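You operate a simulated robot arm through the tools that you are given. There is no shell and no other tool. Be economical: measure what you need, move in short steps, check, and stop when the job is done.

You run a simulated robot arm. Do the job below in one go: nothing can be reset, and whatever is moved stays where it is left.

## Task
Shut the blue drawer.

It is judged by the outcome, as a careful person would: the job done as asked, and still so three seconds after it is handed in. It fails if anything else is knocked over, pushed out of place, dropped, spilled or broken.

## Robot
A 6-joint arm with a two-finger parallel gripper on a trunk, on a base that drives. Base frame: it is fixed to the floor where the robot stands at the start and does not move with it; the origin is under the middle of the robot, x ahead of it, y to its left, z up. Units: m, rad, N and s.
Its first joint turns from -2.897 to 2.897 rad. Places, roughly: blue drawer [0.7, 0, 0.9]. Payload 4.1 kg.
The tool frame sits at the grasp point between the pads (the TCP): z along the fingers, y along the line on which they close. The tips reach 0.023 m beyond it. Largest opening 0.094 m; finger width 0.038, thickness 0.01; the body of the gripper, 0.054 by 0.096 m, starts 0.039 m behind the TCP.
Orientation is that of the tool frame in the base frame, as [roll, pitch, yaw] about the fixed x, y, z axes, in that order (R = Rz(yaw) Ry(pitch) Rx(roll)). With the fingers straight down and closing along the base's y, the tool's x points along the base's -x, its y along +y and its z along -z.

## Interface
- The arm moves only by the tool step_arm. Its arguments are lists of equal length, an entry for each row: "slide": the shift along the tool's x, y, z in m, a list of three; "turn": the turn, a rotation vector about the tool's x, y, z in rad, a list of three; "gripper": the closure, from 0 (fully open) to 1 (shut). In form: {"slide": [[tx, ty, tz], ...], "turn": [[rx, ry, rz], ...], "gripper": [gripper, ...]}. A call has 1 to 12 rows; each row shifts and turns the commanded pose from where the row before left it, along the tool's axes as they then stand. Rows are played at 5 a second. More than 0.05 m and 0.15 rad between two rows, or a gripper value outside its range, and nothing of the call is played. Where a pose cannot be reached the arm comes as near as it can. A force on the tool above 40 N (or 10 N above the force at the start of the call, whichever is more), or a blocked arm, ends the call early, and 0.2 s more pass. The fingers move at their own pace (about 0.045 m/s each) and stop on an object; they squeeze with about 32 N. The grip force told is the motor's: it shows also when the fingers shut on nothing. Time passes only in rows, and 0.2 s behind the last, so rows that do not move let the fingers close. The reply holds the time, the measured pose of the TCP, the force on the tool along the base axes, the opening and the grip force, in the units named above and with some noise.
- Cameras (640 x 400 px; columns grow to the right, rows downward): "scene" is now at [0.0177, 0.1403, 1.5371]; the picture's right is [-0.35, -0.94, 0.00], its down [-0.65, 0.24, -0.72] and it looks along [0.68, -0.25, -0.69] (base axes); focal length 247 px, centre (320, 200). "wrist" rides on the gripper at [0.086, 0.016, -0.074] in the tool frame; the picture's right is [-0.18, 0.98, 0.00], its down [-0.58, -0.11, -0.81] and it looks along [-0.79, -0.15, 0.59] (tool axes); focal length 243 px, centre (320, 200). There is no depth. A picture from a camera that has moved, and an enlarged one, comes with that camera's place and axes in the base frame and with its lens.
- grab_frame(camera): a new picture of that camera. The clock stands still meanwhile.
- lift_body(by): slides the trunk up (or, below 0, down) by that many m; the arm and the scene camera ride with it, the base frame stays. It gives what a move gives, with no picture.
- drive_base(legs): drives the robot by 1 to 6 legs, each [ahead, turn to the left] in m and rad, along the robot's own axes; the way and the turn of a leg run together, so that a leg with both is an arc; at most 1.5 m and 3.142 rad a leg. The arm and the cameras ride along, it lands a little off, and it stops where it bumps. It gives what a move gives.
- head_to(pan, tilt): turns the head with the scene camera to pan (to the left, within 2.705 rad either way) and tilt (down, from -0.506 to 1.204), counted from straight ahead of the robot. It gives what a move gives.
- enlarge(camera, box): a new picture of the part [left, top, right, bottom] of that camera's present view, enlarged. The clock stands still meanwhile.
- finish_job(): hands the job in; it is judged then, once.

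Work in short steps. Places have to be worked out from the pictures, the camera data and where the tool is seen: move nearer, look again, correct. Check each grasp and each placing, and mend what went wrong. You have 120 turns and 90 pictures in all, those below and enlarged ones among them. Open the gripper and draw the arm clear of the work before you hand the job in, unless the task says otherwise; then end with one line.

The tools are called after "Request:" as name(argument=value, ...) on one line, values as JSON. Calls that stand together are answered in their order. step_arm: Moves the arm, as the interface text tells. Its arguments: {"type":"object","properties":{"slide":{"type":"array","items":{"type":"array","items":{"type":"number"}}},"turn":{"type":"array","items":{"type":"array","items":{"type":"number"}}},"gripper":{"type":"array","items":{"type":"number"}}},"required":["slide","turn","gripper"]} The other tools are called the same way: lift_body (by) slides the trunk up or down; drive_base (legs) drives the base; head_to (pan, tilt) turns the head that bears the scene camera; grab_frame (camera) takes a picture; enlarge (camera, box) takes an enlarged picture of a part of a camera's view; finish_job () hands the job in.

At the start:

```text
t: 0.0
eef_pos: [0.4834, 0.1153, 1.1693]
ee_rot: [3.141, 0.0, 3.142]
contact_force: [0.3, 0.2, 0.5]
grip_width: 0.0942
finger_force: 0.0
trunk travel left (down, up): [-0.5, 0.09]
robot x, y, heading: [0.0004, 0.0016, -0.001]
head pan, tilt: [-0.354, 0.766]
```

scene: 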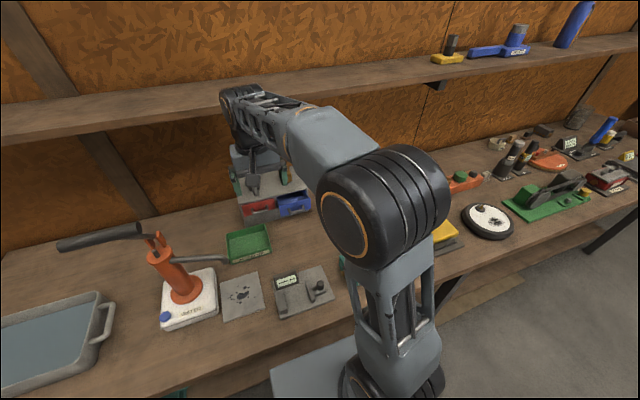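
wrist: 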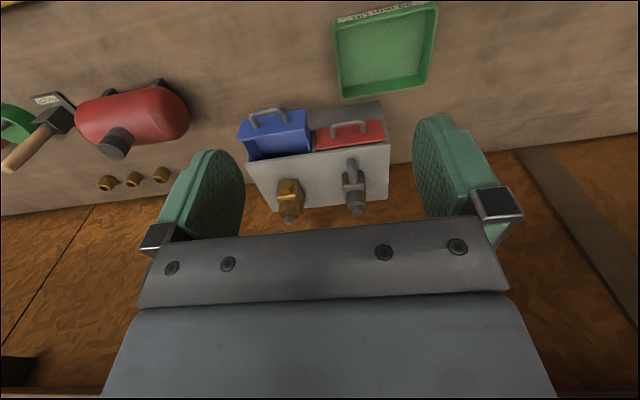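

The wrist view (upside down) shows a small cabinet with a blue drawer pulled out next to a red one, with valves standing on the cabinet top. I'll enlarge to measure it.

Request:
enlarge(camera="wrist", box=[200, 70, 440, 220])

Request:
enlarge(camera="scene", box=[200, 120, 360, 220])

```text
2.67 times, centred on (320, 145) of wrist
camera zoom: at [0.3972, 0.1315, 1.2446], right [0.18, 0.98, 0.0], down [0.58, -0.11, 0.81], along [0.79, -0.15, -0.59], focal length 647 px, centre (320, 347)
```

zoom: 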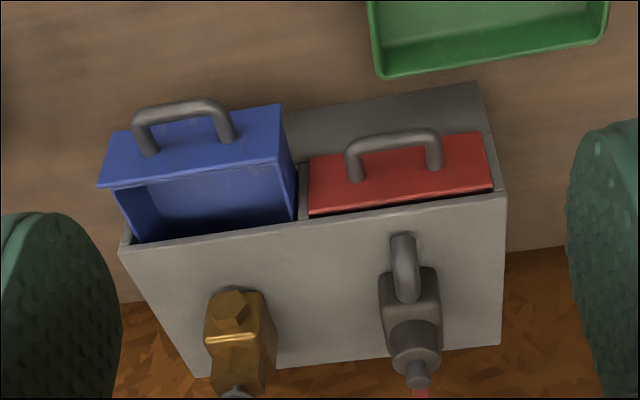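

```text
4.00 times, centred on (280, 170) of scene
camera zoom: at [0.0177, 0.1403, 1.5371], right [-0.35, -0.94, 0.0], down [-0.65, 0.24, -0.72], along [0.68, -0.25, -0.69], focal length 990 px, centre (480, 320)
```

zoom: 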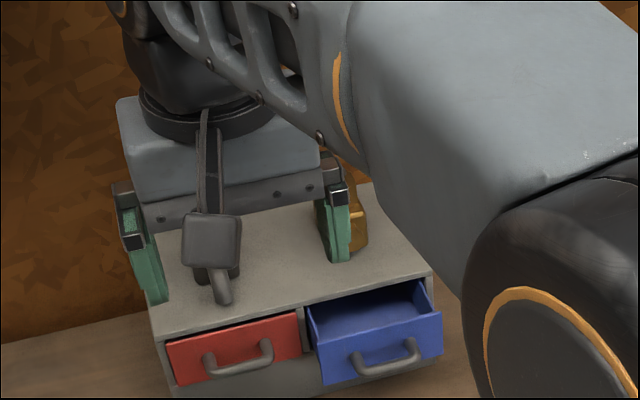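

Triangulating from both views: the blue front panel is at x≈0.62, y −0.046..0.066, z 0.89–0.94, with its handle bar at x≈0.595, y≈0.012, z≈0.915. The cabinet face is at x≈0.66. I'll shut the gripper, move over y≈0.012 at x≈0.52, then descend partway.

Request:
step_arm(slide=[[0, -0.035, 0], [-0.018, -0.035, 0], [-0.018, -0.033, 0], [0, 0, 0.04], [0, 0, 0.04], [0, 0, 0.04], [0, 0, 0.04], [0, 0, 0.03], [0, 0, 0]], turn=[[0, 0, 0], [0, 0, 0], [0, 0, 0], [0, 0, 0], [0, 0, 0], [0, 0, 0], [0, 0, 0], [0, 0, 0], [0, 0, 0]], gripper=[1, 1, 1, 1, 1, 1, 1, 1, 1])

Request:
grab_frame(camera="wrist")

Request:
grab_frame(camera="scene")

```text
t: 2.0
eef_pos: [0.5193, 0.0103, 0.9802]
ee_rot: [-3.14, 0.001, -3.139]
contact_force: [0.3, -0.1, 0.1]
grip_width: 0.0
finger_force: 32.6
trunk travel left (down, up): [-0.5, 0.09]
robot x, y, heading: [-0.0009, 0.0036, -0.002]
head pan, tilt: [-0.354, 0.766]
```

```text
85 pictures are left
camera wrist: at [0.4326, 0.0269, 1.0543], right [0.18, 0.98, 0.0], down [0.58, -0.11, 0.81], along [0.79, -0.15, -0.59], focal length 243 px, centre (320, 200)
```

wrist: 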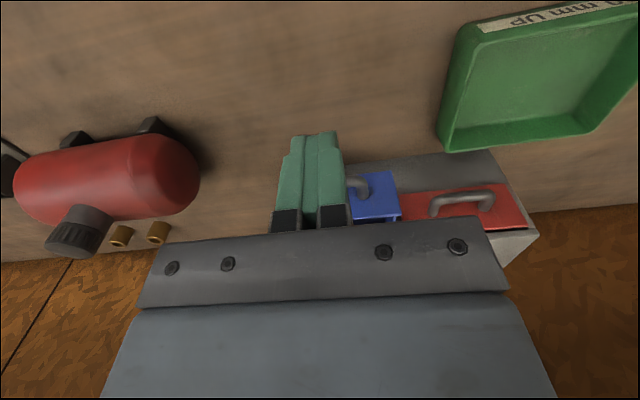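

```text
84 pictures are left
camera scene: at [0.0178, 0.1403, 1.5371], right [-0.35, -0.94, 0.0], down [-0.65, 0.24, -0.72], along [0.68, -0.25, -0.69], focal length 247 px, centre (320, 200)
```

scene: 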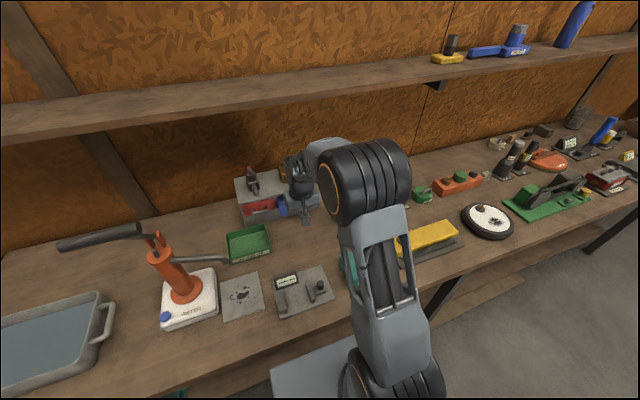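

The gripper is shut, in front of the blue drawer and clear of everything. I'll lower to z≈0.918 and approach the handle gently.

Request:
step_arm(slide=[[0, 0, 0.03], [0, 0, 0.031], [-0.015, 0, 0], [-0.015, 0, 0], [-0.01, 0, 0], [-0.008, 0, 0], [0, 0, 0]], turn=[[0, 0, 0], [0, 0, 0], [0, 0, 0], [0, 0, 0], [0, 0, 0], [0, 0, 0], [0, 0, 0]], gripper=[1, 1, 1, 1, 1, 1, 1])

Request:
grab_frame(camera="wrist")

Request:
enlarge(camera="scene", box=[220, 120, 380, 220])

```text
t: 3.6
eef_pos: [0.5661, 0.0118, 0.9186]
ee_rot: [-3.141, -0.001, -3.141]
contact_force: [-0.3, 1.1, 0.0]
grip_width: 0.0
finger_force: 31.8
trunk travel left (down, up): [-0.5, 0.09]
robot x, y, heading: [-0.0005, 0.0013, 0.002]
head pan, tilt: [-0.354, 0.766]
```

```text
83 pictures are left
camera wrist: at [0.4813, 0.0286, 0.9934], right [0.18, 0.98, 0.0], down [0.58, -0.11, 0.81], along [0.79, -0.15, -0.59], focal length 243 px, centre (320, 200)
```

wrist: 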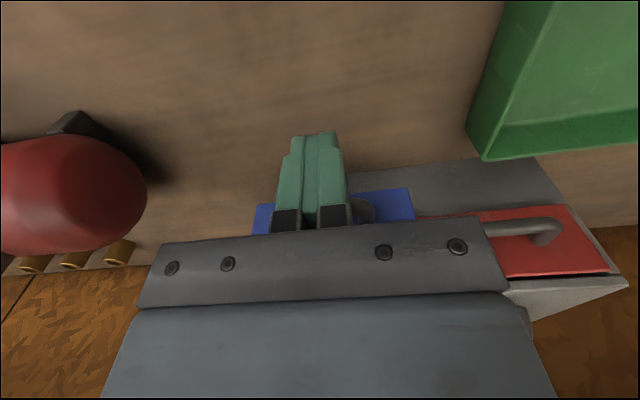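

```text
4.00 times, centred on (300, 170) of scene
camera zoom: at [0.0178, 0.1403, 1.5371], right [-0.35, -0.94, 0.0], down [-0.65, 0.24, -0.72], along [0.68, -0.25, -0.69], focal length 990 px, centre (400, 320)
```

zoom: 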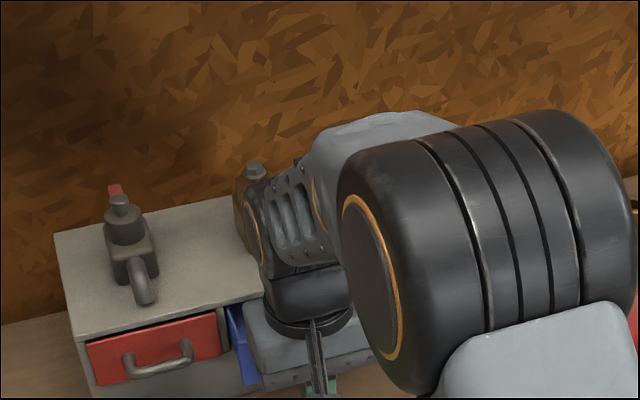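

The wrist joint above the gripper is somewhat close to the brass valve on the cabinet. I'll back off slightly and tilt the tool ~0.4 rad so the fingers point forward and the wrist leans away from it.

Request:
step_arm(slide=[[0.015, 0, 0], [0.015, 0, 0], [0, 0, 0], [0, 0, 0], [0, 0, 0], [0, 0, 0]], turn=[[0, 0, 0], [0, -0.13, 0], [0, -0.13, 0], [0, -0.14, 0], [0, 0, 0], [0, 0, 0]], gripper=[1, 1, 1, 1, 1, 1])

Request:
grab_frame(camera="wrist")

Request:
enlarge(camera="scene", box=[220, 120, 380, 220])

```text
t: 5.0
eef_pos: [0.537, 0.0111, 0.9187]
ee_rot: [3.141, 0.401, -3.141]
contact_force: [0.1, -0.5, 0.6]
grip_width: 0.0001
finger_force: 32.0
trunk travel left (down, up): [-0.5, 0.09]
robot x, y, heading: [-0.0005, 0.002, 0.0]
head pan, tilt: [-0.354, 0.766]
```

```text
81 pictures are left
camera wrist: at [0.4293, 0.0282, 0.9544], right [0.17, 0.98, 0.07], down [0.22, -0.11, 0.97], along [0.96, -0.15, -0.24], focal length 243 px, centre (320, 200)
```

wrist: 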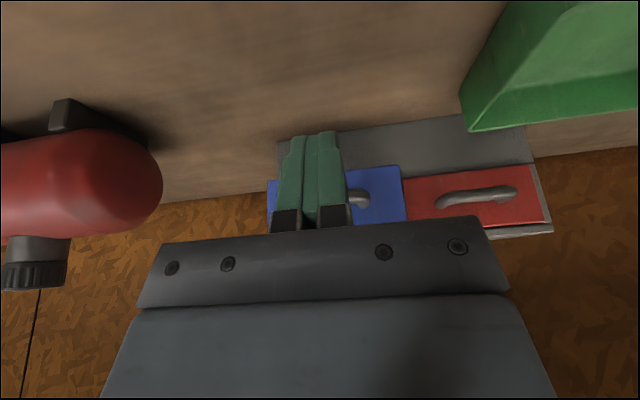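

```text
4.00 times, centred on (300, 170) of scene
camera zoom: at [0.0178, 0.1403, 1.5371], right [-0.35, -0.94, 0.0], down [-0.65, 0.24, -0.72], along [0.68, -0.25, -0.69], focal length 990 px, centre (400, 320)
```

zoom: 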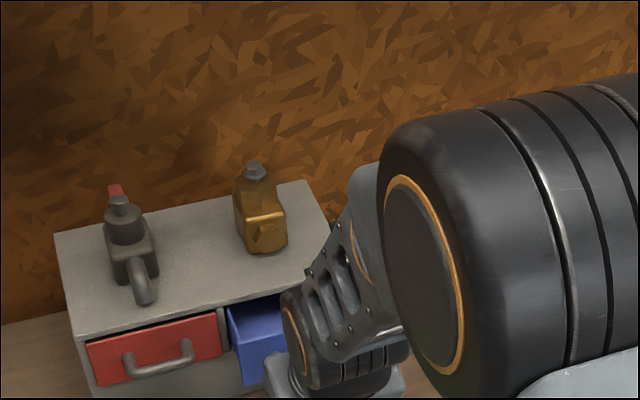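

Now there is ample clearance to the valve. Raise ~6 mm and push along +x in small steps.

Request:
step_arm(slide=[[-0.0023, 0, -0.0055], [-0.0092, 0, 0.0039], [-0.0092, 0, 0.0039], [-0.0046, 0, 0.002], [-0.0046, 0, 0.002], [-0.0046, 0, 0.002], [-0.0046, 0, 0.002], [-0.0046, 0, 0.002], [-0.0046, 0, 0.002], [0, 0, 0]], turn=[[0, 0, 0], [0, 0, 0], [0, 0, 0], [0, 0, 0], [0, 0, 0], [0, 0, 0], [0, 0, 0], [0, 0, 0], [0, 0, 0], [0, 0, 0]], gripper=[1, 1, 1, 1, 1, 1, 1, 1, 1, 1])

Request:
grab_frame(camera="wrist")

Request:
enlarge(camera="scene", box=[220, 120, 380, 220])

```text
t: 7.2
eef_pos: [0.587, 0.0123, 0.9241]
ee_rot: [3.142, 0.4, 3.14]
contact_force: [0.3, 0.0, -0.4]
grip_width: 0.0
finger_force: 31.7
trunk travel left (down, up): [-0.5, 0.09]
robot x, y, heading: [-0.0025, 0.0007, 0.001]
head pan, tilt: [-0.354, 0.766]
```

```text
79 pictures are left
camera wrist: at [0.4786, 0.0291, 0.9599], right [0.17, 0.98, 0.07], down [0.22, -0.11, 0.97], along [0.96, -0.15, -0.24], focal length 243 px, centre (320, 200)
```

wrist: 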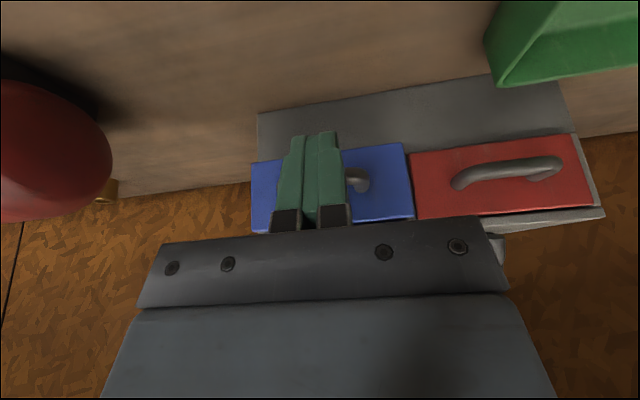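

```text
4.00 times, centred on (300, 170) of scene
camera zoom: at [0.0177, 0.1403, 1.5371], right [-0.35, -0.94, 0.0], down [-0.65, 0.24, -0.72], along [0.68, -0.25, -0.69], focal length 990 px, centre (400, 320)
```

zoom: 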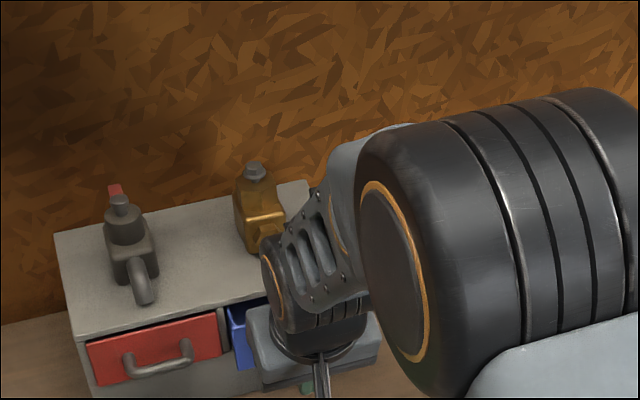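

The drawer is moving in with little force. I continue in small steps until it seats.

Request:
step_arm(slide=[[-0.0046, 0, 0.002], [-0.0046, 0, 0.002], [-0.0028, 0, 0.0012], [-0.0028, 0, 0.0012], [-0.0028, 0, 0.0012], [0, 0, 0]], turn=[[0, 0, 0], [0, 0, 0], [0, 0, 0], [0, 0, 0], [0, 0, 0], [0, 0, 0]], gripper=[1, 1, 1, 1, 1, 1])

Request:
grab_frame(camera="wrist")

Request:
enlarge(camera="scene", box=[220, 120, 380, 220])

```text
t: 8.6
eef_pos: [0.6062, 0.0119, 0.9239]
ee_rot: [-3.14, 0.4, 3.141]
contact_force: [-0.8, 0.7, -1.2]
grip_width: 0.0001
finger_force: 32.1
trunk travel left (down, up): [-0.5, 0.09]
robot x, y, heading: [0.001, 0.0046, -0.002]
head pan, tilt: [-0.354, 0.766]
```

```text
77 pictures are left
camera wrist: at [0.4978, 0.0283, 0.9595], right [0.17, 0.98, 0.07], down [0.22, -0.11, 0.97], along [0.96, -0.15, -0.24], focal length 243 px, centre (320, 200)
```

wrist: 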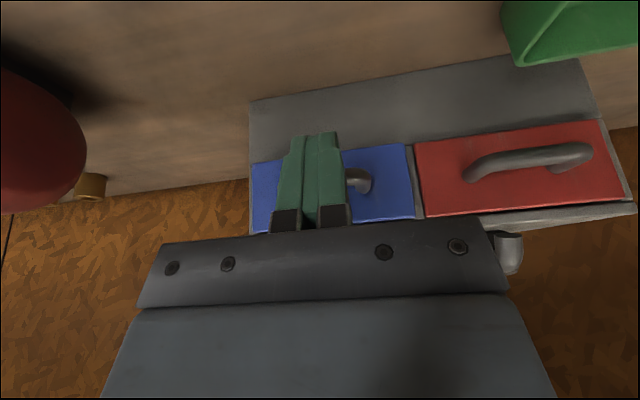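

```text
4.00 times, centred on (300, 170) of scene
camera zoom: at [0.0177, 0.1403, 1.5371], right [-0.35, -0.94, 0.0], down [-0.65, 0.24, -0.72], along [0.68, -0.25, -0.69], focal length 990 px, centre (400, 320)
```

zoom: 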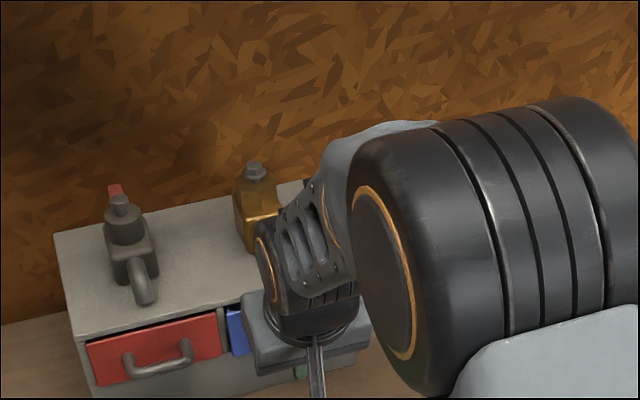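

Nearly flush with the red drawer, but no stop felt yet. A few more millimetres, watching the force.

Request:
step_arm(slide=[[-0.0018, 0, 0.0008], [-0.0018, 0, 0.0008], [-0.0018, 0, 0.0008], [-0.0018, 0, 0.0008], [0, 0, 0]], turn=[[0, 0, 0], [0, 0, 0], [0, 0, 0], [0, 0, 0], [0, 0, 0]], gripper=[1, 1, 1, 1, 1])

Request:
grab_frame(camera="wrist")

```text
t: 9.8
eef_pos: [0.612, 0.0118, 0.9223]
ee_rot: [3.141, 0.396, 3.138]
contact_force: [-12.8, -0.3, -1.9]
grip_width: 0.0
finger_force: 32.1
trunk travel left (down, up): [-0.5, 0.09]
robot x, y, heading: [0.002, 0.0013, 0.0]
head pan, tilt: [-0.354, 0.766]
```

```text
75 pictures are left
camera wrist: at [0.5044, 0.0284, 0.9591], right [0.17, 0.98, 0.07], down [0.22, -0.11, 0.97], along [0.96, -0.15, -0.24], focal length 243 px, centre (320, 200)
```

wrist: 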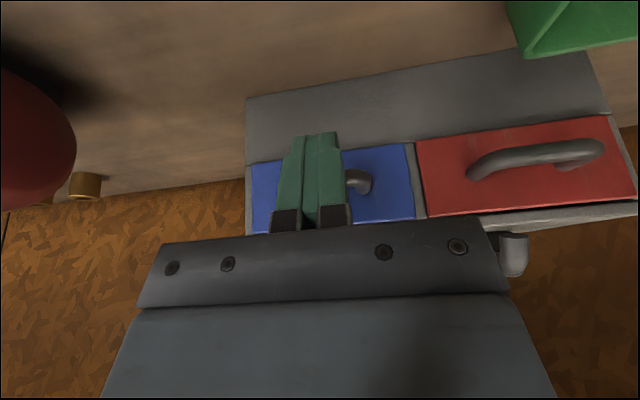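

The force rose to 13 N: the drawer has hit its stop. I back straight out, and look again.

Request:
step_arm(slide=[[0.0092, 0, -0.0039], [0.0184, 0, -0.0078], [0.028, 0, -0.012], [0.028, 0, -0.012], [-0.014, 0, -0.032], [-0.014, 0, -0.032], [-0.014, 0, -0.032], [0, 0, 0]], turn=[[0, 0, 0], [0, 0, 0], [0, 0, 0], [0, 0, 0], [0, 0, 0], [0, 0, 0], [0, 0, 0], [0, 0, 0]], gripper=[1, 1, 1, 1, 1, 1, 1, 1])

Request:
enlarge(camera="wrist", box=[200, 70, 520, 270])

Request:
enlarge(camera="scene", box=[220, 140, 380, 240])

```text
t: 11.6
eef_pos: [0.5233, 0.0114, 1.029]
ee_rot: [3.141, 0.399, 3.141]
contact_force: [0.3, 0.2, -0.8]
grip_width: 0.0001
finger_force: 31.5
trunk travel left (down, up): [-0.5, 0.09]
robot x, y, heading: [0.0019, 0.0057, -0.002]
head pan, tilt: [-0.354, 0.766]
```

```text
2.00 times, centred on (360, 170) of wrist
camera zoom: at [0.4152, 0.0292, 1.0637], right [0.17, 0.98, 0.07], down [0.22, -0.11, 0.97], along [0.96, -0.15, -0.24], focal length 485 px, centre (240, 260)
```

zoom: 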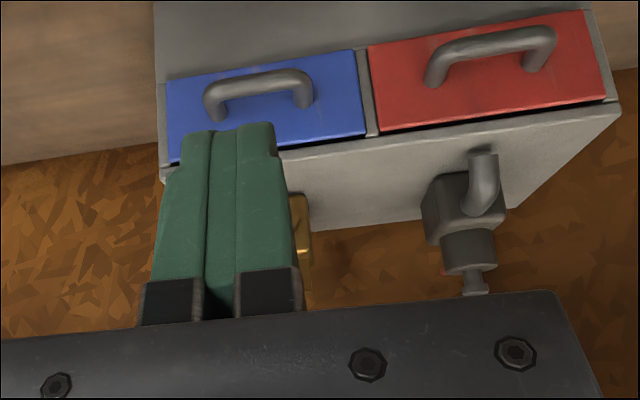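

```text
4.00 times, centred on (300, 190) of scene
camera zoom: at [0.0175, 0.1403, 1.5371], right [-0.35, -0.94, 0.0], down [-0.65, 0.24, -0.72], along [0.68, -0.25, -0.69], focal length 990 px, centre (400, 240)
```

zoom: 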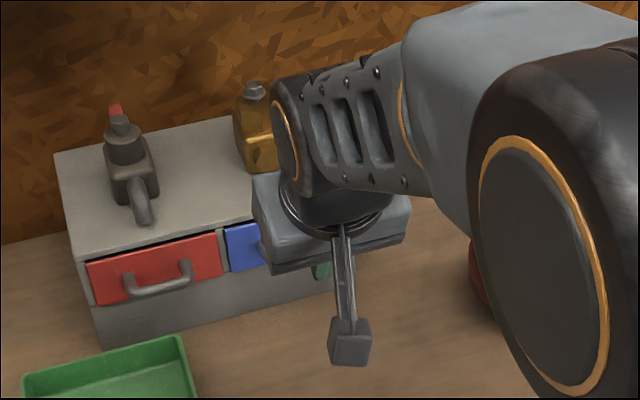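

Blue now sits flush like the red drawer. I'll raise, retreat and open the gripper, then take a final look.

Request:
step_arm(slide=[[0, 0, -0.04], [0, 0, -0.04], [0, 0, -0.04], [0, 0.04, -0.03], [0, 0.04, 0], [0, 0.03, 0], [0, 0, 0], [0, 0, 0]], turn=[[0, 0, 0], [0, 0.13, 0], [0, 0.13, 0], [0, 0.14, 0], [0, 0, 0], [0, 0, 0], [0, 0, 0], [0, 0, 0]], gripper=[1, 1, 1, 0, 0, 0, 0, 0])

Request:
grab_frame(camera="wrist")

Request:
enlarge(camera="wrist", box=[200, 70, 440, 220])

Request:
grab_frame(camera="scene")

```text
t: 13.4
eef_pos: [0.477, 0.1221, 1.1701]
ee_rot: [3.141, -0.001, 3.139]
contact_force: [-0.4, -0.1, 0.1]
grip_width: 0.0938
finger_force: 0.1
trunk travel left (down, up): [-0.5, 0.09]
robot x, y, heading: [-0.0021, -0.002, -0.002]
head pan, tilt: [-0.354, 0.766]
```

```text
72 pictures are left
camera wrist: at [0.3912, 0.1388, 1.2464], right [0.19, 0.98, 0.0], down [0.58, -0.11, 0.81], along [0.79, -0.15, -0.59], focal length 243 px, centre (320, 200)
```

wrist: 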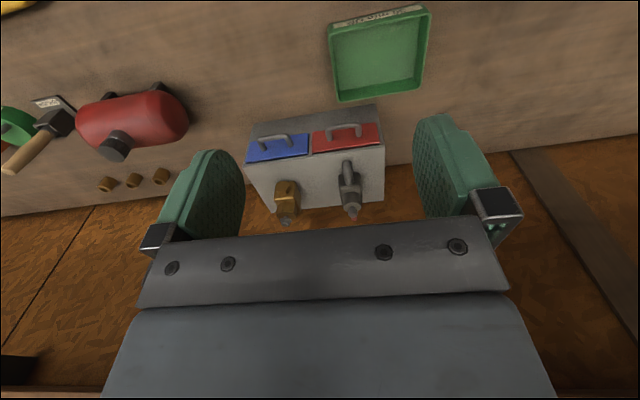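

```text
2.67 times, centred on (320, 145) of wrist
camera zoom: at [0.3912, 0.1388, 1.2464], right [0.19, 0.98, 0.0], down [0.58, -0.11, 0.81], along [0.79, -0.15, -0.59], focal length 647 px, centre (320, 347)
```

zoom: 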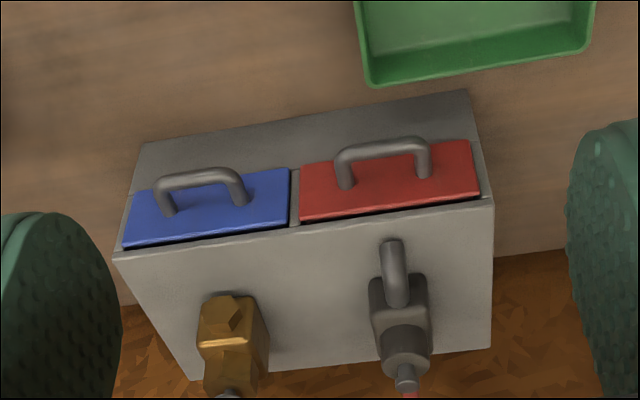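

```text
70 pictures are left
camera scene: at [0.0176, 0.1402, 1.5371], right [-0.35, -0.94, 0.0], down [-0.65, 0.24, -0.72], along [0.68, -0.25, -0.69], focal length 247 px, centre (320, 200)
```

scene: 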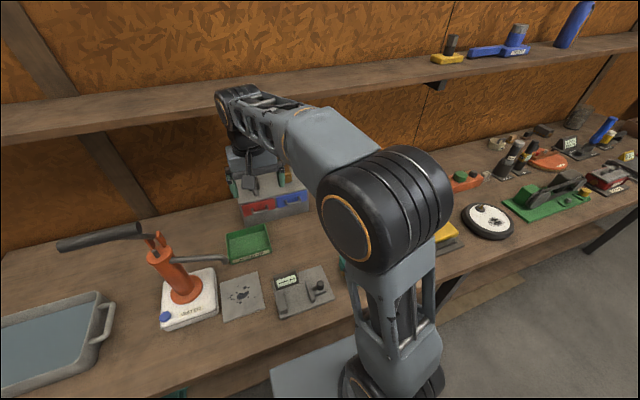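

The blue drawer is flush with the red one, nothing else has moved, and the arm is clear with the gripper open. Handing in.

Request:
finish_job()

```text
The job is handed in.
```

The blue drawer is shut, pushed in to its stop and flush with the red drawer; nothing else looks disturbed, and the arm is clear with the gripper open.
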